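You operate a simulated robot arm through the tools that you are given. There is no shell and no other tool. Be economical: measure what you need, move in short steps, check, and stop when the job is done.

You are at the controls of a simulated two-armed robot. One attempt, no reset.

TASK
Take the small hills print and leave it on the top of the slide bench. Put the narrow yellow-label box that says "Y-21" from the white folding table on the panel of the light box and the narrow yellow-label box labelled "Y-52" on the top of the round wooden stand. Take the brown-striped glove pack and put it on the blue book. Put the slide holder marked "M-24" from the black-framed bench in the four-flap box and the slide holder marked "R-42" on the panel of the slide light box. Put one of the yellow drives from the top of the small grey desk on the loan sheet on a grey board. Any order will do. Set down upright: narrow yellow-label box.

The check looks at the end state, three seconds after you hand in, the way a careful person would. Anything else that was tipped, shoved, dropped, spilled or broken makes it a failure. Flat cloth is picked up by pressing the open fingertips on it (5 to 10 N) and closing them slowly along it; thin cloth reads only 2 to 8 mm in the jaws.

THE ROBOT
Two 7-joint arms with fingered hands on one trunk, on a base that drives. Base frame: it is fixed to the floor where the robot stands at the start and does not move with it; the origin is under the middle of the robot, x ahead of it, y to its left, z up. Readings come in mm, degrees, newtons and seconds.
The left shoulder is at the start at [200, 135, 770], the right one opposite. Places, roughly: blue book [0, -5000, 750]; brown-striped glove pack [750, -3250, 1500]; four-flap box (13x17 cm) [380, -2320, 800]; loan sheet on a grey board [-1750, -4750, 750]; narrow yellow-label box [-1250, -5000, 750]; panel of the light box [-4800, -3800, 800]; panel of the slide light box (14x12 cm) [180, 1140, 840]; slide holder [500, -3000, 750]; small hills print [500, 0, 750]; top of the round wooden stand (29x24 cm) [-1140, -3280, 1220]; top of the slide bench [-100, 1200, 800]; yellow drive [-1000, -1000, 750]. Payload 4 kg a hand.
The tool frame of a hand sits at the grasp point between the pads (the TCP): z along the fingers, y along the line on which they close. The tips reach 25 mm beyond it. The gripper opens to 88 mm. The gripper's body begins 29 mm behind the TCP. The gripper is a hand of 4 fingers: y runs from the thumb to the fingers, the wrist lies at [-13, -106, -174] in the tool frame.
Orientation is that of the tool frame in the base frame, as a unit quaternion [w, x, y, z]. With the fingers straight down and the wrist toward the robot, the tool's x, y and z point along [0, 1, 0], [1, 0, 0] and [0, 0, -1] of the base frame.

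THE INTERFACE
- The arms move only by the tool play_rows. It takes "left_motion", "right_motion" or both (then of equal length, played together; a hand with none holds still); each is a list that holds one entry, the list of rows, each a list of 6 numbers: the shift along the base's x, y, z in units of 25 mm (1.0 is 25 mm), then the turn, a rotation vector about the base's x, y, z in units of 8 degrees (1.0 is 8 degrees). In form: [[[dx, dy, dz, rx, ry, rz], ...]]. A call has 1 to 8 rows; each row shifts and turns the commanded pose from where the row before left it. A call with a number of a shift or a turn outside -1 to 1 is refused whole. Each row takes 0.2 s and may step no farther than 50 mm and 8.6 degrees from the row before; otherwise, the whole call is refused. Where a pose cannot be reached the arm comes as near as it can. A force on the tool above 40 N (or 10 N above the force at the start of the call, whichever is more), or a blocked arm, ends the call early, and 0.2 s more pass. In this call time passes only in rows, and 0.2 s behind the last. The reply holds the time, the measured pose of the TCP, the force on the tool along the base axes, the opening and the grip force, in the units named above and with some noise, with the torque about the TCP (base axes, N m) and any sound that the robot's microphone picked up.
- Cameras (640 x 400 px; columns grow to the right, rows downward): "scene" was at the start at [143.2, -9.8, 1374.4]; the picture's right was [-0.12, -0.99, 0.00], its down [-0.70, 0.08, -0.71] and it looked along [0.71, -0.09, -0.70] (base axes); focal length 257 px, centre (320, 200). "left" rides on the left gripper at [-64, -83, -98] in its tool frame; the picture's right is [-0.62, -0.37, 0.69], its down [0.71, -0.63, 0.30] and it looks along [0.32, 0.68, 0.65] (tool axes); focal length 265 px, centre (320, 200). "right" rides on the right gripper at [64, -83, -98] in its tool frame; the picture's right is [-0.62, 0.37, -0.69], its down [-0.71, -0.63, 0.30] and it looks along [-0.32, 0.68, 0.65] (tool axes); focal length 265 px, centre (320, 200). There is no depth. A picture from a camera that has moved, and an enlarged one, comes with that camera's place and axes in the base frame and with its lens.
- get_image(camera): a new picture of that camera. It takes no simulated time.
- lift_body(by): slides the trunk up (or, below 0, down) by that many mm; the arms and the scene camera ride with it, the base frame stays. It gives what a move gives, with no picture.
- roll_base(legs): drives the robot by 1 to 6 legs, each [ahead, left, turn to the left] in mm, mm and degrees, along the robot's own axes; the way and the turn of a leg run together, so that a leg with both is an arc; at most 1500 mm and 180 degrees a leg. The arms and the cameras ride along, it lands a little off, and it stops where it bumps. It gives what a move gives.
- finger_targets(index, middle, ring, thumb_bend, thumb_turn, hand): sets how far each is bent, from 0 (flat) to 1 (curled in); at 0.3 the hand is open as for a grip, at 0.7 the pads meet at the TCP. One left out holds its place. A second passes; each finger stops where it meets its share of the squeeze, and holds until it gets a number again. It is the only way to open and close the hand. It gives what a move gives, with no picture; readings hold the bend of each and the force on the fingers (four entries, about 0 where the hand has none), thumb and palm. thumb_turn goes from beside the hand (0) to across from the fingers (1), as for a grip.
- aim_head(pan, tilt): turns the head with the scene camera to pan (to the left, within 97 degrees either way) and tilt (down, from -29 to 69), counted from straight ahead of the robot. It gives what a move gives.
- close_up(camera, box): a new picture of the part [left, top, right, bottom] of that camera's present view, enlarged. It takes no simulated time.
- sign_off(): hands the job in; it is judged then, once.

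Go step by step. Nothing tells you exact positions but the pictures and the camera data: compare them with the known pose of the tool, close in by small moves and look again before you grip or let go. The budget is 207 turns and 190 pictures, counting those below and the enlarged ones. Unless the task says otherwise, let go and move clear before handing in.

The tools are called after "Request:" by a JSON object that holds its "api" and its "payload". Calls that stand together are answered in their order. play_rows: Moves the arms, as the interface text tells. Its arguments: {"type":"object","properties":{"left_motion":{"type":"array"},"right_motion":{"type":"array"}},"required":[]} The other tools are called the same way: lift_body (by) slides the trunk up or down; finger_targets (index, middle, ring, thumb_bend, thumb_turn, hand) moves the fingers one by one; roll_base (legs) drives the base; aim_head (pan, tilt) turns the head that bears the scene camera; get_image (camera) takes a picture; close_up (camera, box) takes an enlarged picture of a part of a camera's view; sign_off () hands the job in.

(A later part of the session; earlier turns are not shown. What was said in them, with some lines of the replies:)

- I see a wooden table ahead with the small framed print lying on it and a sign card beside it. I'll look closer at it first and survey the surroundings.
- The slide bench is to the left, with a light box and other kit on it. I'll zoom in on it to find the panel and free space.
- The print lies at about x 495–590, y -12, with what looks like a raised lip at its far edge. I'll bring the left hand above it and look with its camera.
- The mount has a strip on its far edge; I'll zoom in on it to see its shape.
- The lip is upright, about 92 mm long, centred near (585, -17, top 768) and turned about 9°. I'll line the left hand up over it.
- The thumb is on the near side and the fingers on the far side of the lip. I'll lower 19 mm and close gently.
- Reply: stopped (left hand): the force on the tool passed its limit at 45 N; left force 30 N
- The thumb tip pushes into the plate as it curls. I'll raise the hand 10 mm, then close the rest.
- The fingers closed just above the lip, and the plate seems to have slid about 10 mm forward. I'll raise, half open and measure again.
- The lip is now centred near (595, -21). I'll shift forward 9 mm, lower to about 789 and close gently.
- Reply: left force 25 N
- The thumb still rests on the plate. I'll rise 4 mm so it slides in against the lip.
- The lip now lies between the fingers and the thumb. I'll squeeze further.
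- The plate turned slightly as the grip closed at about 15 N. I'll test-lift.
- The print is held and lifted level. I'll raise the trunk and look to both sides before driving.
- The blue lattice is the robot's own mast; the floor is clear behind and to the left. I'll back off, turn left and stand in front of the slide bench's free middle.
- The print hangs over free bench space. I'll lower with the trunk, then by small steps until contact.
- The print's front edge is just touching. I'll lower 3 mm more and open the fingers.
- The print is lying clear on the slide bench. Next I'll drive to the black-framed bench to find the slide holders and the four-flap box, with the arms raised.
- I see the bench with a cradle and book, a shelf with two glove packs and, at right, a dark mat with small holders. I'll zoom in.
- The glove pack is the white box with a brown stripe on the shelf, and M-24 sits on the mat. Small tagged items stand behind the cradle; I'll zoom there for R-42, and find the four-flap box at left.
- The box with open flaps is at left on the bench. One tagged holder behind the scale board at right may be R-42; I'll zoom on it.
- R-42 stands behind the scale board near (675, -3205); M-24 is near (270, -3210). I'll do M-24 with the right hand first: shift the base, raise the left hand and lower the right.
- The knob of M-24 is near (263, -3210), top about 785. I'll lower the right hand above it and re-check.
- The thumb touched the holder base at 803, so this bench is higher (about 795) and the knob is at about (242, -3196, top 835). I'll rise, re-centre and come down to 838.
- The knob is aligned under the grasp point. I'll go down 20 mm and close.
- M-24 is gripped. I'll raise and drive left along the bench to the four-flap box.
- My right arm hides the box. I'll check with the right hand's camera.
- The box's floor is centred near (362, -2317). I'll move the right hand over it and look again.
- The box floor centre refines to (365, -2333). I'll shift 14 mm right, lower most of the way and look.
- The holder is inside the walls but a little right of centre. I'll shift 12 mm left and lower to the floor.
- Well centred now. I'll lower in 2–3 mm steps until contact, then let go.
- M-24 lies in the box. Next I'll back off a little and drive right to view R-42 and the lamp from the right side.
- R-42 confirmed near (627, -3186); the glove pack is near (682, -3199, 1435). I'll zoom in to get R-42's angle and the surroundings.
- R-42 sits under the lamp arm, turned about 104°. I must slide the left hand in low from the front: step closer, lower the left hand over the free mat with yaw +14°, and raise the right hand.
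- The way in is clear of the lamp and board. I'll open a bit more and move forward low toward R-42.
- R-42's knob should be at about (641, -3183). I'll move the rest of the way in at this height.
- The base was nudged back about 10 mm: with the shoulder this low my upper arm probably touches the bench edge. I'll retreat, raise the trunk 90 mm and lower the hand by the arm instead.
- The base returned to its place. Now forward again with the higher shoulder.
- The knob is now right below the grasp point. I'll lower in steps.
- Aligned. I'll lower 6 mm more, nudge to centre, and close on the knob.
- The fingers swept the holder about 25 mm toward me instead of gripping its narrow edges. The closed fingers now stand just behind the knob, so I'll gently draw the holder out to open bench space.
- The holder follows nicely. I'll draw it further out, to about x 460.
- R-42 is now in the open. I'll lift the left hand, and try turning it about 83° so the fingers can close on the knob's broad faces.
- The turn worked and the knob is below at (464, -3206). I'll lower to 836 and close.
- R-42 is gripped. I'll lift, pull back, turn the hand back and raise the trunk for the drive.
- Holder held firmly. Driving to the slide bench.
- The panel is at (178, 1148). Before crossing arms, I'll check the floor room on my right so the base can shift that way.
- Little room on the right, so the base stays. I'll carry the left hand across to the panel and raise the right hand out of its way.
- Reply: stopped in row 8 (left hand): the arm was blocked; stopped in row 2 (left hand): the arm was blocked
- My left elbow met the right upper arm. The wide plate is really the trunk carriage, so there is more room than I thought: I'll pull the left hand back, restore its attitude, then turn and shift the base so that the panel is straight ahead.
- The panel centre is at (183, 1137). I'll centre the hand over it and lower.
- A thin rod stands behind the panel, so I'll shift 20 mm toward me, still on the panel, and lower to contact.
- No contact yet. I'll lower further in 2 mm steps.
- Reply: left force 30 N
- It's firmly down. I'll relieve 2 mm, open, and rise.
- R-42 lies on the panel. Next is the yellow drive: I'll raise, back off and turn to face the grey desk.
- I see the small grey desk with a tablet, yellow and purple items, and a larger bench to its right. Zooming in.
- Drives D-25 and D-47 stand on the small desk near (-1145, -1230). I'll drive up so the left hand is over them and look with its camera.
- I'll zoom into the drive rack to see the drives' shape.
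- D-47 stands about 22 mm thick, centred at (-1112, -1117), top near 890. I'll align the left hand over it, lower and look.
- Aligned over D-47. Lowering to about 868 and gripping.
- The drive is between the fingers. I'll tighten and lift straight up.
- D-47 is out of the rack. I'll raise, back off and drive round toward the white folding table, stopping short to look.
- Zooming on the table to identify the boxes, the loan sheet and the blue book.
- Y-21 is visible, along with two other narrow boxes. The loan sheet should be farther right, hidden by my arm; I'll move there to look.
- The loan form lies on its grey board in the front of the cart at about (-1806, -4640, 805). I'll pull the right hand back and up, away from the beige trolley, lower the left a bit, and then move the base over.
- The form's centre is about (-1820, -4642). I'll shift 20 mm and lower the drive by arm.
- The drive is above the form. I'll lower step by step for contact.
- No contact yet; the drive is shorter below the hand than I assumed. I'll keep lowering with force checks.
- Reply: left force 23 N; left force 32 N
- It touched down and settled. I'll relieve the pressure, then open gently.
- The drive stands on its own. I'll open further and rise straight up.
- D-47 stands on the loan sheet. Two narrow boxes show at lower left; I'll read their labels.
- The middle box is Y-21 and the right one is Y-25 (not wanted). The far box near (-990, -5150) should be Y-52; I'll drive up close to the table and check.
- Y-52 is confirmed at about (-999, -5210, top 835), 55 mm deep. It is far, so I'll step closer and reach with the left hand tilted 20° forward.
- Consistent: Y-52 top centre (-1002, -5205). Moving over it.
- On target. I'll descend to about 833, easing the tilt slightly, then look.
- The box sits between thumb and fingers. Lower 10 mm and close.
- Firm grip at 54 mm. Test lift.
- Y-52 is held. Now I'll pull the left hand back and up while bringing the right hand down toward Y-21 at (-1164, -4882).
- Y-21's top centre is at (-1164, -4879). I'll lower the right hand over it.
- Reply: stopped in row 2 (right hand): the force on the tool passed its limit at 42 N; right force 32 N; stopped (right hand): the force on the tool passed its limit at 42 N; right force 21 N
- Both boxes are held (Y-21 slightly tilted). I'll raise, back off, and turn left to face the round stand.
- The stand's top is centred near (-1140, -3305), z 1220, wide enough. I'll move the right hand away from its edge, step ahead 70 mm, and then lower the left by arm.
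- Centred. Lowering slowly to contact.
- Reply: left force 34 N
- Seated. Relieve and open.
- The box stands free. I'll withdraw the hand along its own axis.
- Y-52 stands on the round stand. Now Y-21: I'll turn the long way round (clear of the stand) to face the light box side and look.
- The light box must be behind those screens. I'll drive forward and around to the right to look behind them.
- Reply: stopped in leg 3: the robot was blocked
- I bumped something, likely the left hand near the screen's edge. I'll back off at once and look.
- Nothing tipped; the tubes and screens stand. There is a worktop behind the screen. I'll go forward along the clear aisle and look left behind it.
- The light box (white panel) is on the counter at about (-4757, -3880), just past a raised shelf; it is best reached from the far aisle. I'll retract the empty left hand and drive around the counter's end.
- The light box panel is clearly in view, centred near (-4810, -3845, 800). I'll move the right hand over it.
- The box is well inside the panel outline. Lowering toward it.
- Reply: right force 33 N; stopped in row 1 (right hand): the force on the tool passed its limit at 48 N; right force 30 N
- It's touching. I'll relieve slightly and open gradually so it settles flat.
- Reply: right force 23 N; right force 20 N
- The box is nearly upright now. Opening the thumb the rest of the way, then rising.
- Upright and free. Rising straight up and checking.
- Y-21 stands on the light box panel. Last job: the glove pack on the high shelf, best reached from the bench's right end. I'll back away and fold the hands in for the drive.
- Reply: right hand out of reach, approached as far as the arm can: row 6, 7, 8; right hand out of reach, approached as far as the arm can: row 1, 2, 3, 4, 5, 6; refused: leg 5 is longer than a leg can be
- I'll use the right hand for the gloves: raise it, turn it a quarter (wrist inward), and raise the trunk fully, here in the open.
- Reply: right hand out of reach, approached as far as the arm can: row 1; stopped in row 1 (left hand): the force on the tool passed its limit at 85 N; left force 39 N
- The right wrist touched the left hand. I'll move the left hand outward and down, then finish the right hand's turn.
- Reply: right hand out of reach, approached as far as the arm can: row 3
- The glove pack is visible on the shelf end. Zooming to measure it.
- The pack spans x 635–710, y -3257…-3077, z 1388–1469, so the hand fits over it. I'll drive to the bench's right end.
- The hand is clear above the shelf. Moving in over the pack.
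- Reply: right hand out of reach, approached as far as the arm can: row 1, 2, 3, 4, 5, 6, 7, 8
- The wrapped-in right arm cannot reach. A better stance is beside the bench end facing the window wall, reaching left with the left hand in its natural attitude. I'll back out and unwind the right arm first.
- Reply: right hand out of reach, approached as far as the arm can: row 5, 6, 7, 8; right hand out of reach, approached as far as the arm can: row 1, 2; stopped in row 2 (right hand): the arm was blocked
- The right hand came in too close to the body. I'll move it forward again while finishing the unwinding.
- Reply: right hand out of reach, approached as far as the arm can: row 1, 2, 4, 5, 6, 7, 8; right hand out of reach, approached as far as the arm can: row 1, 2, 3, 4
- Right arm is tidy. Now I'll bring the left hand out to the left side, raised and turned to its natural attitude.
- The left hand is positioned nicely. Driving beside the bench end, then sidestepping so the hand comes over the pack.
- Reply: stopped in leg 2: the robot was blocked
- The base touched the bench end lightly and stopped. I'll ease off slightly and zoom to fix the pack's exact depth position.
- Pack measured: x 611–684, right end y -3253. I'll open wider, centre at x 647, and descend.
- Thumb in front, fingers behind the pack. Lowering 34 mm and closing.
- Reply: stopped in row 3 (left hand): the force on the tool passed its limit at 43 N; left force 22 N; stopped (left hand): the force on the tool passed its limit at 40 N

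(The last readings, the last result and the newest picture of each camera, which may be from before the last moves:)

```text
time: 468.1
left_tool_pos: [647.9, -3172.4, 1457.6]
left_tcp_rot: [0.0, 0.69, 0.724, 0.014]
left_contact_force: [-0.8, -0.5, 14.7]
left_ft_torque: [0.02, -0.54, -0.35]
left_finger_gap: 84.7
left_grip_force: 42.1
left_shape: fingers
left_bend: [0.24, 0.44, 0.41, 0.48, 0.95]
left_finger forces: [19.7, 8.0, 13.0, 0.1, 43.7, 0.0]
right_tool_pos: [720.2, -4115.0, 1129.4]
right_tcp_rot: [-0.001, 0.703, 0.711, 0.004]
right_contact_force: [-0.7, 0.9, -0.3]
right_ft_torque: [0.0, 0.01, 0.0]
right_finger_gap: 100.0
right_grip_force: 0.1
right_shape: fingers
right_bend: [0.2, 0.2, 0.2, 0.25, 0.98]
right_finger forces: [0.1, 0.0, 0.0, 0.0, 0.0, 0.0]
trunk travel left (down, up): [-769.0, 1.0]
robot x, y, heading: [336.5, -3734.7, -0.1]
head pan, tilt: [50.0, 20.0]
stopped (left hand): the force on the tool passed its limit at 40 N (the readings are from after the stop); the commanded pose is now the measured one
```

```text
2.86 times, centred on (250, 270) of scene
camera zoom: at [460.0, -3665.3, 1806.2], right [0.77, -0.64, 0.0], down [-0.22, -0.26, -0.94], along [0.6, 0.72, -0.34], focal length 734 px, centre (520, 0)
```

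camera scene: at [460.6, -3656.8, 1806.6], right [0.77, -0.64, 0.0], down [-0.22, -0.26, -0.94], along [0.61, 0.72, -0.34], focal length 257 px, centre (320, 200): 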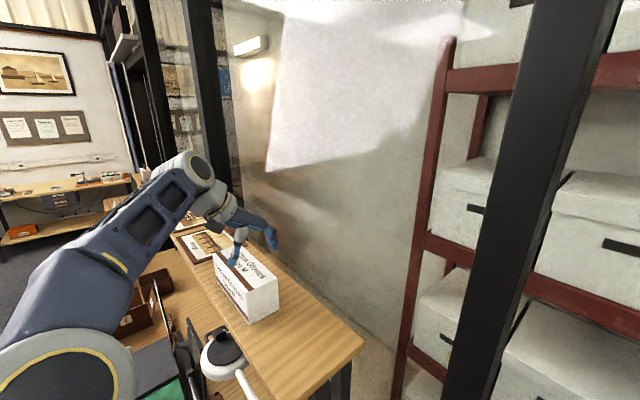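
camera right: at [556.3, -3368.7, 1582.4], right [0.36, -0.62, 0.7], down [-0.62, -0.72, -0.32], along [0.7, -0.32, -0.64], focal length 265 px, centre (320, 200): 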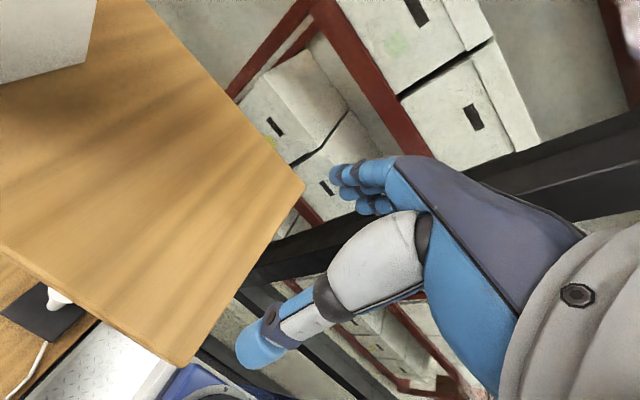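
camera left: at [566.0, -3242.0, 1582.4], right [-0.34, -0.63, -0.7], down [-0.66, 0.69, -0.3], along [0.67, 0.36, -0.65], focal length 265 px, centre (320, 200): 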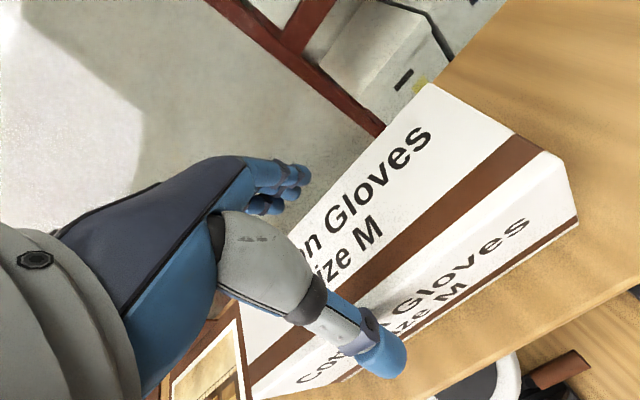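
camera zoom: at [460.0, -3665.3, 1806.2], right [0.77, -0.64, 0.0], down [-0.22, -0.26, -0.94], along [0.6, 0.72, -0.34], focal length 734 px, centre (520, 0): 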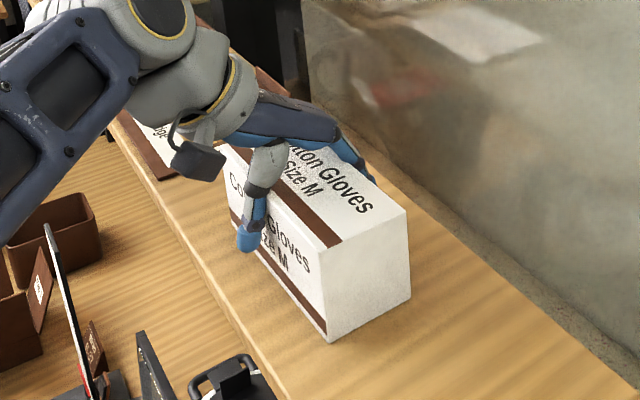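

The pack is gripped firmly. Lifting.

Request:
{"api": "play_rows", "payload": {"left_motion": [[[0, 0, 0.4, 0, 0, 0], [0, 0, 0.8, 0, 0, 0], [0, 0, 0.8, 0, 0, 0]]]}}

Request:
{"api": "get_image", "payload": {"camera": "scene"}}

```text
time: 468.9
left_tool_pos: [647.7, -3171.6, 1506.2]
left_tcp_rot: [0.0, 0.689, 0.724, 0.011]
left_contact_force: [-0.5, 0.7, -2.3]
left_ft_torque: [0.02, -0.02, 0.01]
left_finger_gap: 83.5
left_grip_force: 36.4
left_shape: fingers
left_bend: [0.25, 0.45, 0.42, 0.49, 0.94]
left_finger forces: [16.0, 6.8, 10.0, 0.1, 39.4, 0.0]
right_tool_pos: [720.9, -4113.3, 1129.7]
right_tcp_rot: [-0.001, 0.703, 0.711, 0.004]
right_contact_force: [0.2, 0.6, -0.9]
right_ft_torque: [-0.03, 0.0, 0.01]
right_finger_gap: 100.0
right_grip_force: 0.0
right_shape: fingers
right_bend: [0.2, 0.2, 0.2, 0.25, 0.98]
right_finger forces: [0.0, 0.1, 0.1, 0.0, 0.0, 0.0]
trunk travel left (down, up): [-769.0, 1.0]
robot x, y, heading: [338.8, -3731.6, -0.1]
head pan, tilt: [50.0, 20.0]
```

```text
28 pictures are left
camera scene: at [460.4, -3664.6, 1806.6], right [0.77, -0.64, 0.0], down [-0.22, -0.26, -0.94], along [0.6, 0.72, -0.34], focal length 257 px, centre (320, 200)
```

scene: 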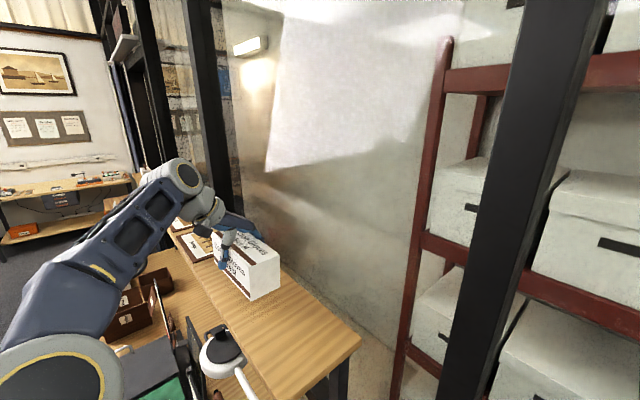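

The pack is up. I'll slide out to the right, back away and turn to the white table.

Request:
{"api": "roll_base", "payload": {"legs": [[0, -255, 0], [-650, 0, 0], [0, 0, -90]]}}

Request:
{"api": "play_rows", "payload": {"left_motion": [[[-0.5, -1, -0.8, 0, 0, 0], [-0.5, -1, -0.8, 0, 0, 0], [-0.5, -1, -0.8, 0, 0, 0], [-0.5, -1, -0.8, 0, 0, 0], [-0.5, -1, -0.8, 0, 0, 0], [-0.5, -1, -0.8, 0, 0, 0], [-0.5, -1, -0.8, 0, 0, 0], [-0.5, -1, -0.8, 0, 0, 0]]]}}

Request:
{"api": "play_rows", "payload": {"left_motion": [[[-0.5, -1, 0, 0, 0, 0], [-0.5, -1, 0, 0, 0, 0], [-0.5, -1, 0, 0, 0, 0], [-0.5, -1, 0, 0, 0, 0], [-0.5, -1, 0, 0, 0, 0], [-0.5, -1, 0, 0, 0, 0], [-0.5, -1, 0, 0, 0, 0], [-0.5, -1, 0, 0, 0, 0]]]}}

Request:
{"api": "aim_head", "payload": {"pan": 10, "tilt": 35}}

Request:
{"api": "get_image", "payload": {"camera": "scene"}}

```text
time: 477.8
left_tool_pos: [257.3, -4299.3, 1506.8]
left_tcp_rot: [0.007, 1.0, 0.026, 0.008]
left_contact_force: [-0.1, 0.3, -2.2]
left_ft_torque: [0.0, 0.03, 0.0]
left_finger_gap: 82.5
left_grip_force: 34.5
left_shape: fingers
left_bend: [0.25, 0.46, 0.42, 0.49, 0.94]
left_finger forces: [15.1, 6.8, 9.5, 0.1, 37.2, 0.0]
right_tool_pos: [-684.1, -4374.3, 1129.6]
right_tcp_rot: [0.003, 1.0, 0.007, 0.003]
right_contact_force: [0.2, 0.0, 0.1]
right_ft_torque: [-0.01, 0.03, 0.01]
right_finger_gap: 100.1
right_grip_force: 0.1
right_shape: fingers
right_bend: [0.2, 0.2, 0.2, 0.25, 0.98]
right_finger forces: [0.0, 0.0, 0.1, 0.1, 0.0, 0.0]
trunk travel left (down, up): [-769.0, 1.0]
robot x, y, heading: [-306.6, -3991.4, -89.9]
head pan, tilt: [50.0, 20.0]
```

```text
time: 479.6
left_tool_pos: [157.9, -4496.7, 1346.8]
left_tcp_rot: [0.009, 1.0, 0.026, 0.008]
left_contact_force: [0.4, -0.8, -1.3]
left_ft_torque: [0.03, 0.02, 0.02]
left_finger_gap: 82.0
left_grip_force: 34.2
left_shape: fingers
left_bend: [0.25, 0.46, 0.42, 0.49, 0.94]
left_finger forces: [15.1, 6.7, 9.3, 0.0, 36.8, 0.0]
right_tool_pos: [-685.3, -4373.1, 1130.6]
right_tcp_rot: [0.002, 1.0, 0.008, 0.004]
right_contact_force: [0.9, 1.1, 0.1]
right_ft_torque: [-0.01, 0.0, -0.01]
right_finger_gap: 100.1
right_grip_force: 0.1
right_shape: fingers
right_bend: [0.2, 0.2, 0.2, 0.25, 0.98]
right_finger forces: [0.0, 0.1, 0.0, 0.1, 0.0, 0.1]
trunk travel left (down, up): [-769.0, 1.0]
robot x, y, heading: [-309.0, -3990.7, -89.9]
head pan, tilt: [50.0, 20.0]
```

```text
time: 481.4
left_tool_pos: [55.9, -4698.3, 1346.2]
left_tcp_rot: [0.008, 1.0, 0.026, 0.009]
left_contact_force: [-0.5, -0.3, -3.1]
left_ft_torque: [0.01, -0.03, 0.0]
left_finger_gap: 82.0
left_grip_force: 33.8
left_shape: fingers
left_bend: [0.25, 0.46, 0.42, 0.49, 0.94]
left_finger forces: [14.9, 6.8, 9.3, 0.1, 36.4, 0.0]
right_tool_pos: [-684.6, -4374.0, 1130.7]
right_tcp_rot: [0.002, 1.0, 0.007, 0.004]
right_contact_force: [1.0, 0.0, -0.9]
right_ft_torque: [-0.03, 0.01, 0.0]
right_finger_gap: 100.2
right_grip_force: 0.1
right_shape: fingers
right_bend: [0.2, 0.2, 0.2, 0.25, 0.98]
right_finger forces: [0.0, 0.0, 0.0, 0.0, 0.0, 0.1]
trunk travel left (down, up): [-769.0, 1.0]
robot x, y, heading: [-307.0, -3990.7, -90.0]
head pan, tilt: [50.0, 20.0]
```

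```text
time: 482.5
left_tool_pos: [55.7, -4697.5, 1347.5]
left_tcp_rot: [0.008, 1.0, 0.026, 0.008]
left_contact_force: [-0.4, 0.0, -2.3]
left_ft_torque: [0.02, -0.04, -0.01]
left_finger_gap: 82.0
left_grip_force: 33.9
left_shape: fingers
left_bend: [0.25, 0.46, 0.42, 0.49, 0.94]
left_finger forces: [14.8, 6.8, 9.4, 0.0, 36.5, 0.0]
right_tool_pos: [-685.9, -4374.2, 1130.5]
right_tcp_rot: [0.002, 1.0, 0.007, 0.004]
right_contact_force: [-0.2, 0.0, 0.2]
right_ft_torque: [0.0, -0.02, 0.03]
right_finger_gap: 100.1
right_grip_force: 0.1
right_shape: fingers
right_bend: [0.2, 0.2, 0.2, 0.25, 0.98]
right_finger forces: [0.0, 0.0, 0.0, 0.1, 0.0, 0.1]
trunk travel left (down, up): [-769.0, 1.0]
robot x, y, heading: [-307.4, -3989.9, -90.2]
head pan, tilt: [10.0, 35.0]
```

```text
27 pictures are left
camera scene: at [-291.1, -4137.3, 1782.8], right [-0.98, -0.18, 0.0], down [-0.1, 0.56, -0.82], along [0.14, -0.81, -0.57], focal length 257 px, centre (320, 200)
```

scene: 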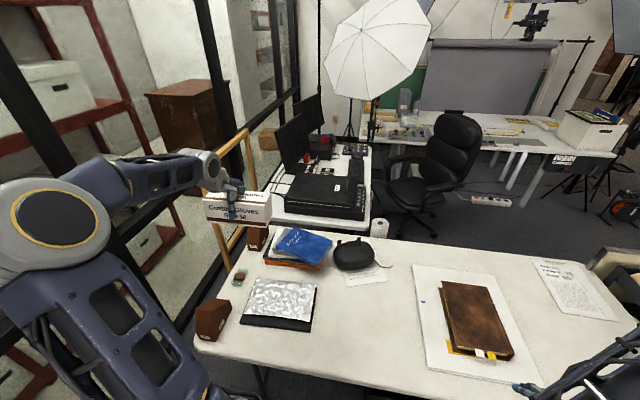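

The blue book on its stack is in clear view. Zooming for its exact place.

Request:
{"api": "close_up", "payload": {"camera": "scene", "box": [230, 205, 400, 305]}}

Request:
{"api": "get_image", "payload": {"camera": "left"}}

```text
3.76 times, centred on (315, 255) of scene
camera zoom: at [-291.1, -4137.3, 1782.8], right [-0.98, -0.18, 0.0], down [-0.1, 0.56, -0.82], along [0.14, -0.81, -0.57], focal length 968 px, centre (339, -7)
```

zoom: 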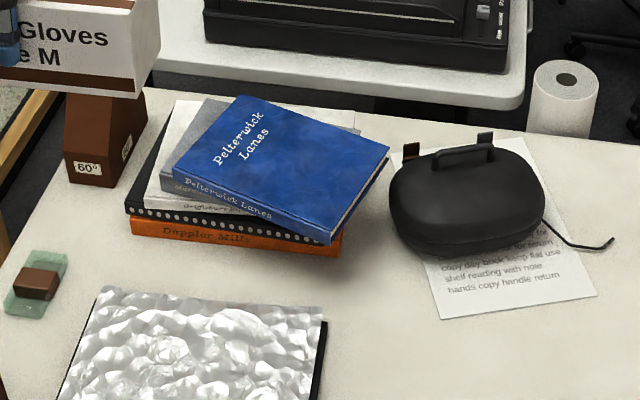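

```text
25 pictures are left
camera left: at [-13.7, -4617.7, 1442.8], right [-0.63, 0.32, -0.71], down [0.69, 0.66, -0.3], along [0.37, -0.68, -0.64], focal length 265 px, centre (320, 200)
```

left: 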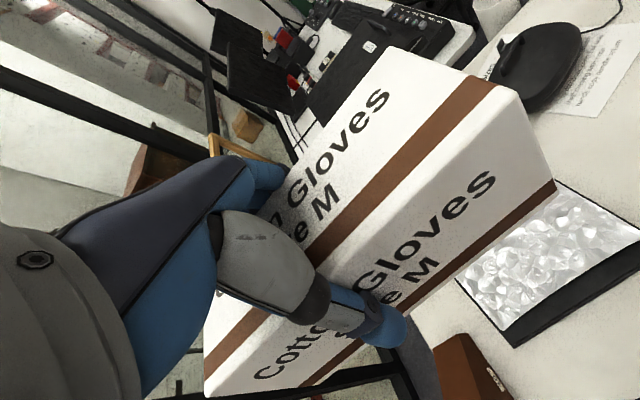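

The blue book's top is about 243×177 mm, centred near (-53, -5060), z ≈ 842, turned about -18°. I'll drive closer, align the pack with it and lower.

Request:
{"api": "roll_base", "payload": {"legs": [[205, 0, 0]]}}

Request:
{"api": "play_rows", "payload": {"left_motion": [[[-0.57, -0.75, 0, 0, 0, -0.28], [-0.57, -0.75, 0, 0, 0, -0.28], [-0.57, -0.75, 0, 0, 0, -0.28], [-0.57, -0.75, 0, 0, 0, -0.28], [-0.57, -0.75, 0, 0, 0, -0.28], [-0.57, -0.75, 0, 0, 0, -0.28], [-0.57, -0.75, 0, 0, 0, -0.28], [-0.57, -0.75, 0, 0, 0, -0.28]]], "right_motion": [[[0, 0, 1, 0, 0, 0], [0, 0, 1, 0, 0, 0], [0, 0, 1, 0, 0, 0], [0, 0, 1, 0, 0, 0], [0, 0, 1, 0, 0, 0], [0, 0, 1, 0, 0, 0], [0, 0, 1, 0, 0, 0], [0, 0, 1, 0, 0, 0]]]}}

Request:
{"api": "lift_body", "payload": {"by": -340}}

Request:
{"api": "get_image", "payload": {"camera": "left"}}

Request:
{"api": "get_image", "payload": {"camera": "scene"}}

```text
time: 484.1
left_tool_pos: [54.9, -4903.7, 1347.4]
left_tcp_rot: [0.008, 1.0, 0.026, 0.008]
left_contact_force: [0.5, 0.4, -1.8]
left_ft_torque: [-0.03, 0.01, -0.02]
left_finger_gap: 81.7
left_grip_force: 33.7
left_shape: fingers
left_bend: [0.25, 0.46, 0.42, 0.49, 0.94]
left_finger forces: [14.7, 6.8, 9.3, 0.1, 36.4, 0.0]
right_tool_pos: [-685.3, -4578.8, 1130.9]
right_tcp_rot: [0.003, 1.0, 0.007, 0.004]
right_contact_force: [0.2, 0.2, -0.7]
right_ft_torque: [-0.01, -0.04, -0.04]
right_finger_gap: 100.1
right_grip_force: 0.0
right_shape: fingers
right_bend: [0.2, 0.2, 0.2, 0.25, 0.98]
right_finger forces: [0.1, 0.0, 0.0, 0.0, 0.1, 0.1]
trunk travel left (down, up): [-769.0, 1.0]
robot x, y, heading: [-310.2, -4197.0, -90.2]
head pan, tilt: [10.0, 35.0]
```

```text
time: 485.9
left_tool_pos: [-21.7, -5022.9, 1345.6]
left_tcp_rot: [0.01, 0.993, -0.121, 0.007]
left_contact_force: [0.4, 0.0, -2.1]
left_ft_torque: [-0.01, -0.02, 0.01]
left_finger_gap: 81.3
left_grip_force: 33.1
left_shape: fingers
left_bend: [0.25, 0.46, 0.43, 0.49, 0.94]
left_finger forces: [14.6, 6.6, 9.1, 0.0, 35.7, 0.0]
left hand out of reach, approached as far as the arm can: row 7, 8
right_tool_pos: [-687.1, -4578.8, 1329.0]
right_tcp_rot: [0.002, 1.0, 0.005, 0.005]
right_contact_force: [-0.3, 0.3, -0.2]
right_ft_torque: [0.01, 0.0, 0.0]
right_finger_gap: 100.0
right_grip_force: 0.1
right_shape: fingers
right_bend: [0.2, 0.2, 0.2, 0.25, 0.98]
right_finger forces: [0.1, 0.0, 0.0, 0.0, 0.0, 0.0]
trunk travel left (down, up): [-769.0, 1.0]
robot x, y, heading: [-306.8, -4197.3, -89.9]
head pan, tilt: [10.0, 35.0]
```

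```text
time: 489.2
left_tool_pos: [-21.4, -5022.9, 1005.9]
left_tcp_rot: [0.01, 0.993, -0.122, 0.007]
left_contact_force: [1.0, 0.5, -2.8]
left_ft_torque: [0.0, 0.0, -0.01]
left_finger_gap: 81.3
left_grip_force: 33.4
left_shape: fingers
left_bend: [0.25, 0.46, 0.43, 0.49, 0.94]
left_finger forces: [14.5, 6.7, 9.1, 0.1, 35.5, 0.0]
right_tool_pos: [-688.1, -4578.5, 990.5]
right_tcp_rot: [0.003, 1.0, 0.006, 0.003]
right_contact_force: [0.2, -0.1, -0.5]
right_ft_torque: [0.02, -0.02, 0.01]
right_finger_gap: 100.2
right_grip_force: 0.1
right_shape: fingers
right_bend: [0.2, 0.2, 0.2, 0.25, 0.98]
right_finger forces: [0.1, 0.0, 0.0, 0.0, 0.0, 0.0]
trunk travel left (down, up): [-429.0, 341.0]
robot x, y, heading: [-308.0, -4194.4, -90.0]
head pan, tilt: [10.0, 35.0]
```

```text
24 pictures are left
camera left: at [-63.9, -4924.7, 1102.1], right [-0.51, 0.49, -0.71], down [0.85, 0.43, -0.3], along [0.16, -0.75, -0.64], focal length 265 px, centre (320, 200)
```

left: 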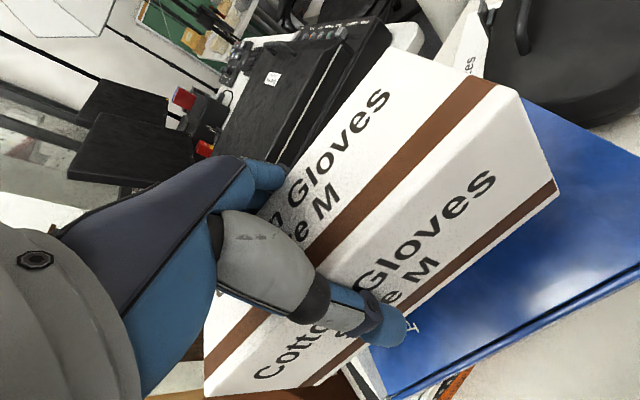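

```text
23 pictures are left
camera scene: at [-291.1, -4342.8, 1442.8], right [-0.98, -0.17, 0.0], down [-0.1, 0.56, -0.82], along [0.14, -0.81, -0.57], focal length 257 px, centre (320, 200)
```

scene: 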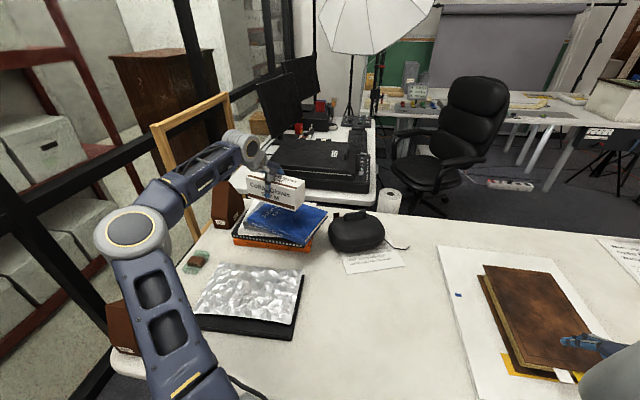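

Good alignment. A small shift to centre on the book, and lower a bit.

Request:
{"api": "play_rows", "payload": {"left_motion": [[[-0.35, -0.35, -0.2, 0, 0, 0], [-0.35, -0.35, -0.2, 0, 0, 0], [-0.35, -0.35, -0.2, 0, 0, 0], [-0.35, -0.35, -0.2, 0, 0, 0]]]}}

Request:
{"api": "close_up", "payload": {"camera": "scene", "box": [200, 150, 360, 270]}}

Request:
{"api": "get_image", "payload": {"camera": "left"}}

```text
time: 490.2
left_tool_pos: [-20.5, -5023.1, 1005.4]
left_tcp_rot: [0.01, 0.993, -0.121, 0.006]
left_contact_force: [-1.1, -0.4, -2.0]
left_ft_torque: [-0.02, -0.04, -0.03]
left_finger_gap: 81.5
left_grip_force: 33.0
left_shape: fingers
left_bend: [0.25, 0.46, 0.43, 0.49, 0.94]
left_finger forces: [14.6, 6.7, 9.0, 0.0, 35.5, 0.0]
left hand out of reach, approached as far as the arm can: row 1, 2, 3, 4
right_tool_pos: [-686.9, -4578.3, 989.2]
right_tcp_rot: [0.003, 1.0, 0.005, 0.005]
right_contact_force: [0.5, 0.8, -1.0]
right_ft_torque: [0.02, -0.01, -0.04]
right_finger_gap: 99.8
right_grip_force: 0.0
right_shape: fingers
right_bend: [0.2, 0.2, 0.2, 0.25, 0.98]
right_finger forces: [0.0, 0.1, 0.0, 0.0, 0.1, 0.0]
trunk travel left (down, up): [-429.0, 341.0]
robot x, y, heading: [-311.1, -4194.5, -90.0]
head pan, tilt: [10.0, 35.0]
```

```text
3.33 times, centred on (280, 210) of scene
camera zoom: at [-291.1, -4342.8, 1442.8], right [-0.98, -0.17, 0.0], down [-0.1, 0.56, -0.82], along [0.14, -0.81, -0.57], focal length 857 px, centre (453, 167)
```

zoom: 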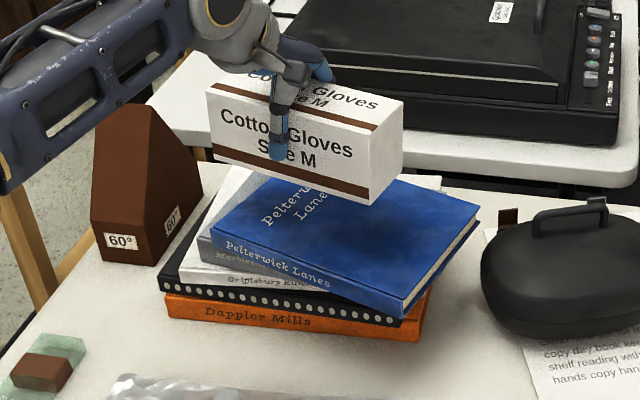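

```text
21 pictures are left
camera left: at [-63.9, -4924.7, 1102.0], right [-0.51, 0.49, -0.71], down [0.85, 0.43, -0.3], along [0.16, -0.75, -0.64], focal length 265 px, centre (320, 200)
```

left: 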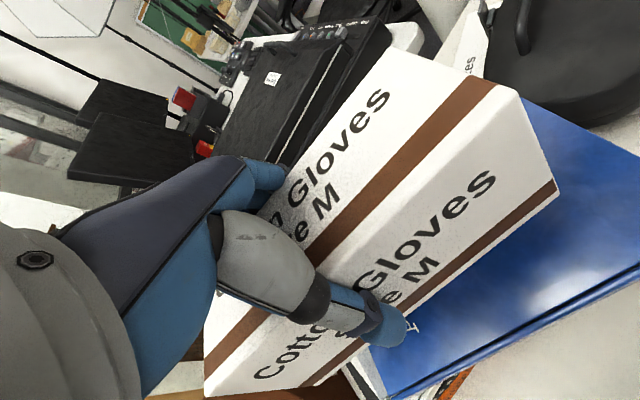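

At the arm's limit there. I'll raise the trunk 100 mm, step the base 45 mm ahead and 33 mm right, then lower by arm.

Request:
{"api": "lift_body", "payload": {"by": 100}}

Request:
{"api": "roll_base", "payload": {"legs": [[45, -33, 0]]}}

Request:
{"api": "play_rows", "payload": {"left_motion": [[[0, 0, -0.9, 0, 0, 0], [0, 0, -0.9, 0, 0, 0], [0, 0, -0.9, 0, 0, 0], [0, 0, -0.9, 0, 0, 0], [0, 0, -0.9, 0, 0, 0], [0, 0, -0.7, 0, 0, -0.3]]]}}

Request:
{"api": "close_up", "payload": {"camera": "scene", "box": [200, 150, 400, 300]}}

```text
time: 491.6
left_tool_pos: [-20.4, -5022.5, 1106.7]
left_tcp_rot: [0.009, 0.993, -0.121, 0.006]
left_contact_force: [-0.1, -0.1, -2.1]
left_ft_torque: [0.02, 0.0, 0.01]
left_finger_gap: 80.9
left_grip_force: 33.4
left_shape: fingers
left_bend: [0.25, 0.46, 0.43, 0.49, 0.94]
left_finger forces: [14.6, 6.7, 9.1, 0.0, 35.5, 0.0]
right_tool_pos: [-686.7, -4579.5, 1089.4]
right_tcp_rot: [0.001, 1.0, 0.006, 0.004]
right_contact_force: [0.0, -0.1, -0.3]
right_ft_torque: [-0.01, -0.01, 0.01]
right_finger_gap: 100.1
right_grip_force: 0.1
right_shape: fingers
right_bend: [0.2, 0.2, 0.2, 0.25, 0.98]
right_finger forces: [0.0, 0.1, 0.0, 0.0, 0.0, 0.0]
trunk travel left (down, up): [-529.0, 241.0]
robot x, y, heading: [-310.9, -4197.8, -90.0]
head pan, tilt: [10.0, 35.0]
```

```text
time: 492.5
left_tool_pos: [-55.5, -5069.2, 1105.8]
left_tcp_rot: [0.01, 0.993, -0.12, 0.007]
left_contact_force: [-0.4, -0.2, -2.1]
left_ft_torque: [-0.01, 0.0, -0.01]
left_finger_gap: 80.9
left_grip_force: 32.9
left_shape: fingers
left_bend: [0.25, 0.46, 0.43, 0.49, 0.94]
left_finger forces: [14.5, 6.8, 9.2, 0.1, 35.4, 0.0]
right_tool_pos: [-720.9, -4624.0, 1090.1]
right_tcp_rot: [0.002, 1.0, 0.005, 0.003]
right_contact_force: [0.9, 0.2, -0.5]
right_ft_torque: [0.01, 0.0, -0.02]
right_finger_gap: 100.0
right_grip_force: 0.0
right_shape: fingers
right_bend: [0.2, 0.2, 0.2, 0.25, 0.98]
right_finger forces: [0.0, 0.0, 0.0, 0.1, 0.0, 0.0]
trunk travel left (down, up): [-529.0, 241.0]
robot x, y, heading: [-341.3, -4240.8, -89.7]
head pan, tilt: [10.0, 35.0]
```

```text
time: 493.9
left_tool_pos: [-55.3, -5068.2, 975.6]
left_tcp_rot: [0.01, 0.99, -0.143, 0.006]
left_contact_force: [-0.4, 0.2, -2.5]
left_ft_torque: [-0.01, 0.01, 0.0]
left_finger_gap: 80.8
left_grip_force: 32.6
left_shape: fingers
left_bend: [0.25, 0.46, 0.43, 0.49, 0.94]
left_finger forces: [14.4, 6.8, 9.1, 0.1, 35.2, 0.1]
right_tool_pos: [-719.3, -4624.3, 1091.1]
right_tcp_rot: [0.002, 1.0, 0.005, 0.003]
right_contact_force: [0.1, 1.0, 0.4]
right_ft_torque: [0.05, 0.0, 0.01]
right_finger_gap: 100.1
right_grip_force: 0.1
right_shape: fingers
right_bend: [0.2, 0.2, 0.2, 0.25, 0.98]
right_finger forces: [0.0, 0.0, 0.0, 0.0, 0.0, 0.0]
trunk travel left (down, up): [-529.0, 241.0]
robot x, y, heading: [-342.3, -4240.6, -89.8]
head pan, tilt: [10.0, 35.0]
```

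```text
2.67 times, centred on (300, 225) of scene
camera zoom: at [-324.6, -4387.8, 1542.8], right [-0.98, -0.17, 0.0], down [-0.1, 0.56, -0.82], along [0.14, -0.81, -0.57], focal length 686 px, centre (373, 133)
```

zoom: 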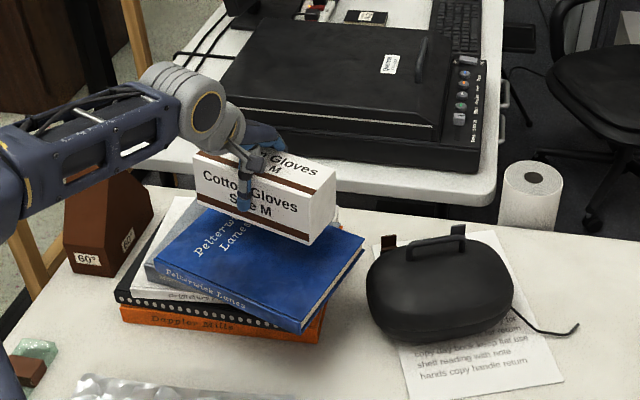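

Nearly centred; I'll shift 15 mm toward me while lowering, then touch down slowly.

Request:
{"api": "play_rows", "payload": {"left_motion": [[[0.1, 0.3, -0.6, 0, 0, 0], [0.1, 0.3, -0.6, 0, 0, 0], [0, 0, -0.5, 0, 0, 0], [0, 0, -0.2, 0, 0, 0]]]}}

Request:
{"api": "play_rows", "payload": {"left_motion": [[[0, 0, -0.15, 0, 0, 0], [0, 0, -0.15, 0, 0, 0], [0, 0, -0.12, 0, 0, 0]]]}}

Request:
{"api": "close_up", "payload": {"camera": "scene", "box": [200, 150, 400, 300]}}

```text
time: 494.9
left_tool_pos: [-48.9, -5053.5, 933.7]
left_tcp_rot: [0.014, 0.99, -0.141, 0.009]
left_contact_force: [1.9, 9.3, 29.1]
left_ft_torque: [-0.4, 0.24, -0.04]
left_finger_gap: 81.7
left_grip_force: 40.5
left_shape: fingers
left_bend: [0.25, 0.46, 0.43, 0.5, 0.94]
left_finger forces: [19.4, 6.6, 8.6, 0.0, 46.9, 0.0]
right_tool_pos: [-720.4, -4623.3, 1091.2]
right_tcp_rot: [0.004, 1.0, 0.005, 0.003]
right_contact_force: [-0.7, 0.5, 0.2]
right_ft_torque: [-0.03, 0.01, 0.01]
right_finger_gap: 100.0
right_grip_force: 0.0
right_shape: fingers
right_bend: [0.2, 0.2, 0.2, 0.25, 0.98]
right_finger forces: [0.1, 0.0, 0.0, 0.0, 0.0, 0.0]
trunk travel left (down, up): [-529.0, 241.0]
robot x, y, heading: [-341.0, -4241.5, -89.9]
head pan, tilt: [10.0, 35.0]
```

```text
time: 495.3
left_tool_pos: [-49.9, -5054.7, 933.9]
left_tcp_rot: [0.019, 0.99, -0.141, 0.007]
left_contact_force: [0.3, 3.0, 14.6]
left_ft_torque: [-0.33, 0.25, -0.1]
left_finger_gap: 81.5
left_grip_force: 37.3
left_shape: fingers
left_bend: [0.25, 0.46, 0.43, 0.51, 0.94]
left_finger forces: [18.5, 7.3, 9.6, 0.0, 40.2, 0.0]
right_tool_pos: [-720.3, -4623.2, 1090.0]
right_tcp_rot: [0.001, 1.0, 0.005, 0.003]
right_contact_force: [-0.4, -0.6, -0.2]
right_ft_torque: [-0.02, 0.01, -0.02]
right_finger_gap: 100.1
right_grip_force: 0.0
right_shape: fingers
right_bend: [0.2, 0.2, 0.2, 0.25, 0.98]
right_finger forces: [0.0, 0.0, 0.0, 0.0, 0.1, 0.1]
trunk travel left (down, up): [-529.0, 241.0]
robot x, y, heading: [-344.3, -4241.7, -90.0]
head pan, tilt: [10.0, 35.0]
stopped in row 1 (left hand): the force on the tool passed its limit at 45 N (the readings are from after the stop); the commanded pose is now the measured one
```

```text
2.67 times, centred on (300, 225) of scene
camera zoom: at [-324.7, -4387.0, 1542.6], right [-0.98, -0.17, 0.0], down [-0.1, 0.56, -0.82], along [0.14, -0.81, -0.57], focal length 686 px, centre (373, 133)
```

zoom: 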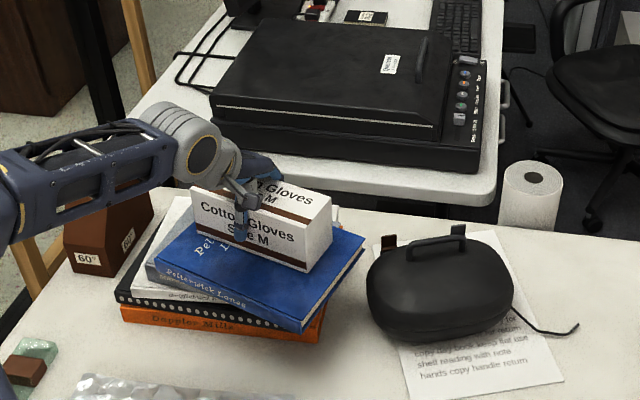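

The pack is down on the blue book, fully inside its edges. I'll relieve a little and open gradually.

Request:
{"api": "play_rows", "payload": {"left_motion": [[[0, 0, 0.08, 0, 0, 0]]]}}

Request:
{"api": "finger_targets", "payload": {"hand": "left", "index": 0.2, "middle": 0.36, "ring": 0.34, "thumb_bend": 0.42}}

Request:
{"api": "finger_targets", "payload": {"hand": "left", "index": 0.15, "middle": 0.22, "ring": 0.22, "thumb_bend": 0.3}}

Request:
{"api": "close_up", "payload": {"camera": "scene", "box": [200, 150, 400, 300]}}

```text
time: 495.7
left_tool_pos: [-50.4, -5055.6, 934.5]
left_tcp_rot: [0.016, 0.99, -0.142, 0.006]
left_contact_force: [0.6, -0.4, 14.0]
left_ft_torque: [-0.47, 0.27, -0.07]
left_finger_gap: 81.9
left_grip_force: 37.1
left_shape: fingers
left_bend: [0.25, 0.46, 0.43, 0.51, 0.94]
left_finger forces: [19.3, 7.8, 10.1, 0.0, 37.6, 0.1]
right_tool_pos: [-720.0, -4623.8, 1089.3]
right_tcp_rot: [0.003, 1.0, 0.005, 0.003]
right_contact_force: [0.1, -0.5, -1.2]
right_ft_torque: [0.01, -0.03, 0.02]
right_finger_gap: 100.2
right_grip_force: 0.1
right_shape: fingers
right_bend: [0.2, 0.2, 0.2, 0.25, 0.98]
right_finger forces: [0.1, 0.1, 0.0, 0.0, 0.0, 0.1]
trunk travel left (down, up): [-529.0, 241.0]
robot x, y, heading: [-341.0, -4242.5, -90.0]
head pan, tilt: [10.0, 35.0]
```

```text
time: 496.7
left_tool_pos: [-48.8, -5054.5, 932.8]
left_tcp_rot: [0.015, 0.99, -0.141, 0.006]
left_contact_force: [1.8, 3.5, 8.3]
left_ft_torque: [0.03, 0.06, -0.01]
left_finger_gap: 93.9
left_grip_force: 10.7
left_shape: fingers
left_bend: [0.18, 0.36, 0.33, 0.41, 0.97]
left_finger forces: [4.9, 0.2, 2.6, 0.0, 14.3, 0.0]
right_tool_pos: [-721.0, -4623.9, 1089.5]
right_tcp_rot: [0.003, 1.0, 0.005, 0.003]
right_contact_force: [-0.2, -0.4, -0.5]
right_ft_torque: [-0.01, 0.0, -0.02]
right_finger_gap: 100.3
right_grip_force: 0.1
right_shape: fingers
right_bend: [0.2, 0.2, 0.2, 0.25, 0.98]
right_finger forces: [0.0, 0.0, 0.0, 0.0, 0.0, 0.0]
trunk travel left (down, up): [-529.0, 241.0]
robot x, y, heading: [-337.4, -4242.9, -90.0]
head pan, tilt: [10.0, 35.0]
```

```text
time: 497.7
left_tool_pos: [-48.9, -5055.2, 932.7]
left_tcp_rot: [0.015, 0.99, -0.141, 0.006]
left_contact_force: [0.4, 0.6, 4.2]
left_ft_torque: [0.13, -0.03, 0.04]
left_finger_gap: 103.5
left_grip_force: 2.1
left_shape: fingers
left_bend: [0.15, 0.22, 0.22, 0.3, 0.97]
left_finger forces: [0.0, 0.0, 0.0, 0.0, 4.4, 0.1]
right_tool_pos: [-720.7, -4624.2, 1089.0]
right_tcp_rot: [0.003, 1.0, 0.006, 0.003]
right_contact_force: [-0.2, -0.5, 0.5]
right_ft_torque: [0.03, 0.0, 0.04]
right_finger_gap: 100.0
right_grip_force: 0.1
right_shape: fingers
right_bend: [0.2, 0.2, 0.2, 0.25, 0.98]
right_finger forces: [0.1, 0.0, 0.0, 0.1, 0.0, 0.0]
trunk travel left (down, up): [-529.0, 241.0]
robot x, y, heading: [-340.3, -4243.3, -89.9]
head pan, tilt: [10.0, 35.0]
```

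```text
2.67 times, centred on (300, 225) of scene
camera zoom: at [-324.6, -4387.6, 1542.8], right [-0.98, -0.17, 0.0], down [-0.1, 0.56, -0.82], along [0.14, -0.81, -0.57], focal length 686 px, centre (373, 133)
```

zoom: 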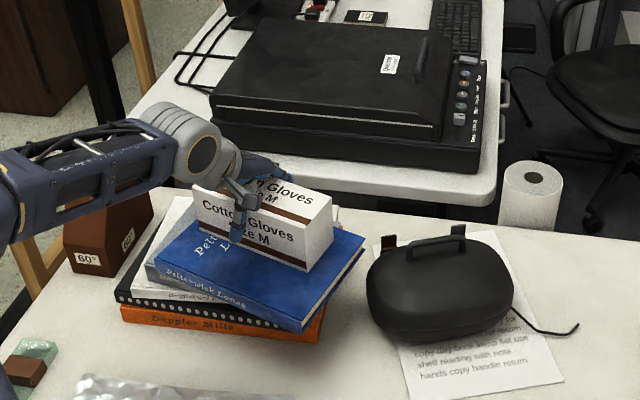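

Nearly free; opening the thumb fully, then rising straight up.

Request:
{"api": "finger_targets", "payload": {"hand": "left", "index": 0.12, "middle": 0.15, "ring": 0.15, "thumb_bend": 0.12}}

Request:
{"api": "play_rows", "payload": {"left_motion": [[[0, 0, 0.3, 0, 0, 0], [0, 0, 0.6, 0, 0, 0], [0, 0, 0.9, 0, 0, 0], [0, 0, 0.9, 0, 0, 0], [0, 0, 0.9, 0, 0, 0]]]}}

Request:
{"api": "close_up", "payload": {"camera": "scene", "box": [200, 150, 400, 300]}}

```text
time: 498.7
left_tool_pos: [-48.1, -5054.6, 934.0]
left_tcp_rot: [0.013, 0.99, -0.141, 0.006]
left_contact_force: [-1.1, -0.1, 0.5]
left_ft_torque: [0.03, 0.0, 0.0]
left_finger_gap: 117.4
left_grip_force: 0.0
left_shape: fingers
left_bend: [0.12, 0.15, 0.15, 0.12, 0.97]
left_finger forces: [0.0, 0.0, 0.0, 0.0, 0.0, 0.0]
right_tool_pos: [-720.4, -4624.6, 1090.7]
right_tcp_rot: [0.003, 1.0, 0.006, 0.003]
right_contact_force: [0.7, 0.7, -0.6]
right_ft_torque: [0.0, -0.05, -0.01]
right_finger_gap: 100.2
right_grip_force: 0.1
right_shape: fingers
right_bend: [0.2, 0.2, 0.2, 0.25, 0.98]
right_finger forces: [0.0, 0.0, 0.0, 0.0, 0.0, 0.0]
trunk travel left (down, up): [-529.0, 241.0]
robot x, y, heading: [-341.8, -4242.2, -89.8]
head pan, tilt: [10.0, 35.0]
```

```text
time: 499.9
left_tool_pos: [-48.4, -5054.9, 1024.0]
left_tcp_rot: [0.015, 0.99, -0.14, 0.007]
left_contact_force: [1.3, 0.7, -0.1]
left_ft_torque: [-0.03, 0.02, 0.02]
left_finger_gap: 117.2
left_grip_force: 0.1
left_shape: fingers
left_bend: [0.12, 0.15, 0.15, 0.12, 0.97]
left_finger forces: [0.1, 0.1, 0.0, 0.0, 0.0, 0.1]
right_tool_pos: [-720.9, -4624.0, 1090.1]
right_tcp_rot: [0.002, 1.0, 0.005, 0.003]
right_contact_force: [-0.4, -0.3, -0.6]
right_ft_torque: [0.0, -0.02, 0.01]
right_finger_gap: 100.1
right_grip_force: 0.1
right_shape: fingers
right_bend: [0.2, 0.2, 0.2, 0.25, 0.98]
right_finger forces: [0.1, 0.0, 0.0, 0.0, 0.0, 0.0]
trunk travel left (down, up): [-529.0, 241.0]
robot x, y, heading: [-341.3, -4241.1, -90.1]
head pan, tilt: [10.0, 35.0]
```

```text
2.67 times, centred on (300, 225) of scene
camera zoom: at [-324.4, -4387.8, 1542.7], right [-0.98, -0.17, 0.0], down [-0.1, 0.56, -0.82], along [0.14, -0.81, -0.57], focal length 686 px, centre (373, 133)
```

zoom: 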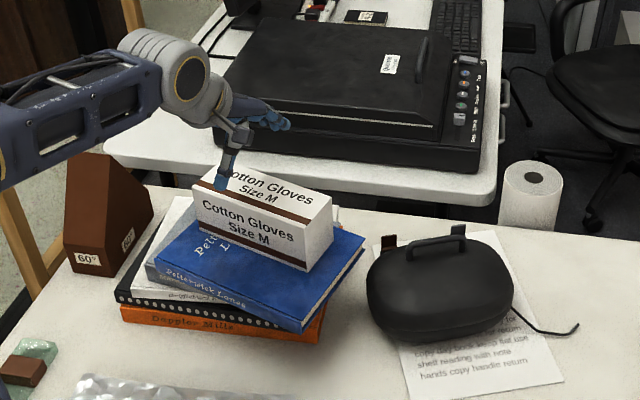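

The glove pack rests flat on the blue book. I'll raise and back away, then check that the drive still stands and the bench is undisturbed.

Request:
{"api": "lift_body", "payload": {"by": 150}}

Request:
{"api": "roll_base", "payload": {"legs": [[-400, 0, 0]]}}

Request:
{"api": "aim_head", "payload": {"pan": -55, "tilt": 20}}

Request:
{"api": "get_image", "payload": {"camera": "scene"}}

Request:
{"api": "aim_head", "payload": {"pan": 95, "tilt": 30}}

Request:
{"api": "get_image", "payload": {"camera": "scene"}}

```text
time: 501.6
left_tool_pos: [-48.7, -5054.6, 1172.0]
left_tcp_rot: [0.015, 0.99, -0.141, 0.006]
left_contact_force: [0.4, 0.3, -0.1]
left_ft_torque: [0.0, 0.01, -0.01]
left_finger_gap: 117.2
left_grip_force: 0.0
left_shape: fingers
left_bend: [0.12, 0.15, 0.15, 0.12, 0.97]
left_finger forces: [0.1, 0.0, 0.0, 0.1, 0.0, 0.0]
right_tool_pos: [-720.1, -4623.4, 1240.1]
right_tcp_rot: [0.003, 1.0, 0.005, 0.003]
right_contact_force: [-0.5, 0.4, 0.6]
right_ft_torque: [0.01, -0.01, 0.03]
right_finger_gap: 100.1
right_grip_force: 0.2
right_shape: fingers
right_bend: [0.2, 0.2, 0.2, 0.25, 0.98]
right_finger forces: [0.1, 0.1, 0.1, 0.1, 0.0, 0.1]
trunk travel left (down, up): [-679.0, 91.0]
robot x, y, heading: [-340.0, -4241.9, -90.2]
head pan, tilt: [10.0, 35.0]
```

```text
time: 504.1
left_tool_pos: [-51.8, -4653.3, 1173.3]
left_tcp_rot: [0.015, 0.99, -0.143, 0.007]
left_contact_force: [0.2, -0.3, -0.7]
left_ft_torque: [0.0, 0.02, 0.01]
left_finger_gap: 117.3
left_grip_force: 0.0
left_shape: fingers
left_bend: [0.12, 0.15, 0.15, 0.12, 0.97]
left_finger forces: [0.1, 0.0, 0.0, 0.1, 0.0, 0.0]
right_tool_pos: [-721.3, -4221.0, 1241.0]
right_tcp_rot: [0.003, 1.0, 0.004, 0.004]
right_contact_force: [-0.6, -0.2, 0.2]
right_ft_torque: [0.03, -0.01, 0.01]
right_finger_gap: 100.2
right_grip_force: 0.0
right_shape: fingers
right_bend: [0.2, 0.2, 0.2, 0.25, 0.98]
right_finger forces: [0.0, 0.0, 0.0, 0.0, 0.0, 0.0]
trunk travel left (down, up): [-679.0, 91.0]
robot x, y, heading: [-341.0, -3838.9, -90.2]
head pan, tilt: [10.0, 35.0]
```

```text
time: 505.5
left_tool_pos: [-50.1, -4653.3, 1174.2]
left_tcp_rot: [0.014, 0.99, -0.143, 0.007]
left_contact_force: [-0.3, 0.3, 0.0]
left_ft_torque: [-0.01, 0.02, -0.03]
left_finger_gap: 117.2
left_grip_force: 0.0
left_shape: fingers
left_bend: [0.12, 0.15, 0.15, 0.12, 0.97]
left_finger forces: [0.1, 0.1, 0.0, 0.0, 0.1, 0.0]
right_tool_pos: [-722.2, -4221.7, 1239.8]
right_tcp_rot: [0.003, 1.0, 0.005, 0.004]
right_contact_force: [-0.5, 0.1, 0.7]
right_ft_torque: [0.03, -0.02, 0.01]
right_finger_gap: 100.2
right_grip_force: 0.1
right_shape: fingers
right_bend: [0.2, 0.2, 0.2, 0.25, 0.98]
right_finger forces: [0.1, 0.0, 0.1, 0.0, 0.0, 0.1]
trunk travel left (down, up): [-679.0, 91.0]
robot x, y, heading: [-342.8, -3839.6, -90.2]
head pan, tilt: [-55.0, 20.0]
```

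```text
16 pictures are left
camera scene: at [-415.8, -3952.4, 1716.6], right [-0.57, 0.82, 0.0], down [0.28, 0.2, -0.94], along [-0.77, -0.54, -0.34], focal length 257 px, centre (320, 200)
```

scene: 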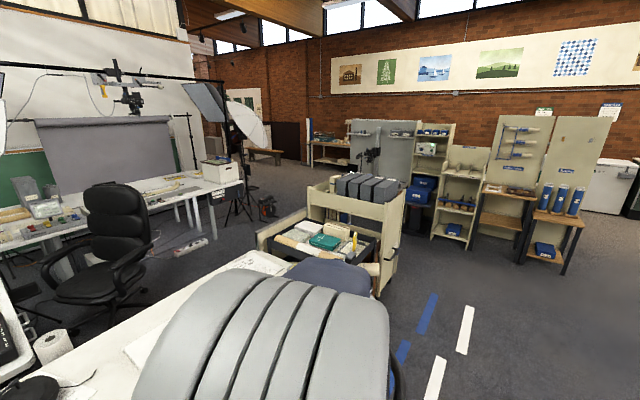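

```text
time: 507.8
left_tool_pos: [-51.0, -4653.8, 1173.5]
left_tcp_rot: [0.014, 0.989, -0.144, 0.007]
left_contact_force: [-0.5, -0.5, 0.6]
left_ft_torque: [0.01, -0.01, 0.0]
left_finger_gap: 117.2
left_grip_force: 0.1
left_shape: fingers
left_bend: [0.12, 0.15, 0.15, 0.12, 0.97]
left_finger forces: [0.1, 0.0, 0.1, 0.0, 0.1, 0.0]
right_tool_pos: [-720.1, -4221.5, 1239.3]
right_tcp_rot: [0.002, 1.0, 0.005, 0.004]
right_contact_force: [0.3, -0.1, -0.7]
right_ft_torque: [-0.01, -0.01, -0.02]
right_finger_gap: 99.9
right_grip_force: 0.1
right_shape: fingers
right_bend: [0.2, 0.2, 0.2, 0.25, 0.98]
right_finger forces: [0.1, 0.0, 0.0, 0.0, 0.1, 0.0]
trunk travel left (down, up): [-679.0, 91.0]
robot x, y, heading: [-340.4, -3840.4, -90.3]
head pan, tilt: [95.0, 30.0]
```

```text
15 pictures are left
camera scene: at [-249.2, -3891.6, 1700.6], right [0.08, -1.0, 0.0], down [-0.5, -0.04, -0.87], along [0.86, 0.07, -0.5], focal length 257 px, centre (320, 200)
```

scene: 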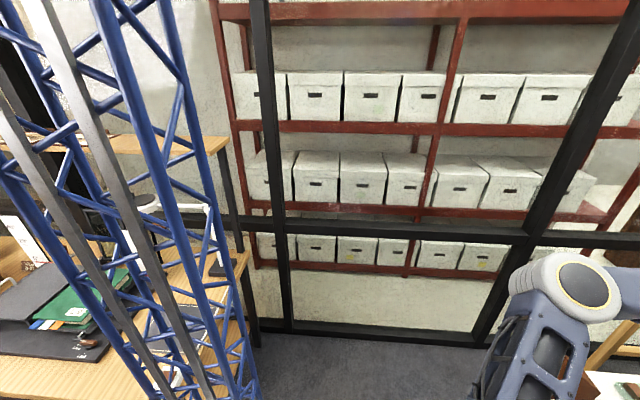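

The drive still stands on the cart, the tubes and bench items are in place, both hands are empty and clear, and all seven items are placed. Handing in.

Request:
{"api": "sign_off", "payload": {}}

```text
The job is handed in.
```

I've placed all seven items and handed in. Both hands are empty and clear.

- **Hills print:** lies on the slide bench.
- **Y-21:** stands upright on the light box panel.
- **Y-52:** stands upright on the round stand.
- **Brown-striped gloves:** rest flat on the blue book.
- **M-24:** is in the four-flap box.
- **R-42:** lies on the slide light box panel.
- **Drive D-47:** stands on edge on the loan sheet.

The base bumped lightly twice, once at the tube table by the screens and once at the right end of the black-framed bench. My pictures afterwards showed nothing tipped or out of place.
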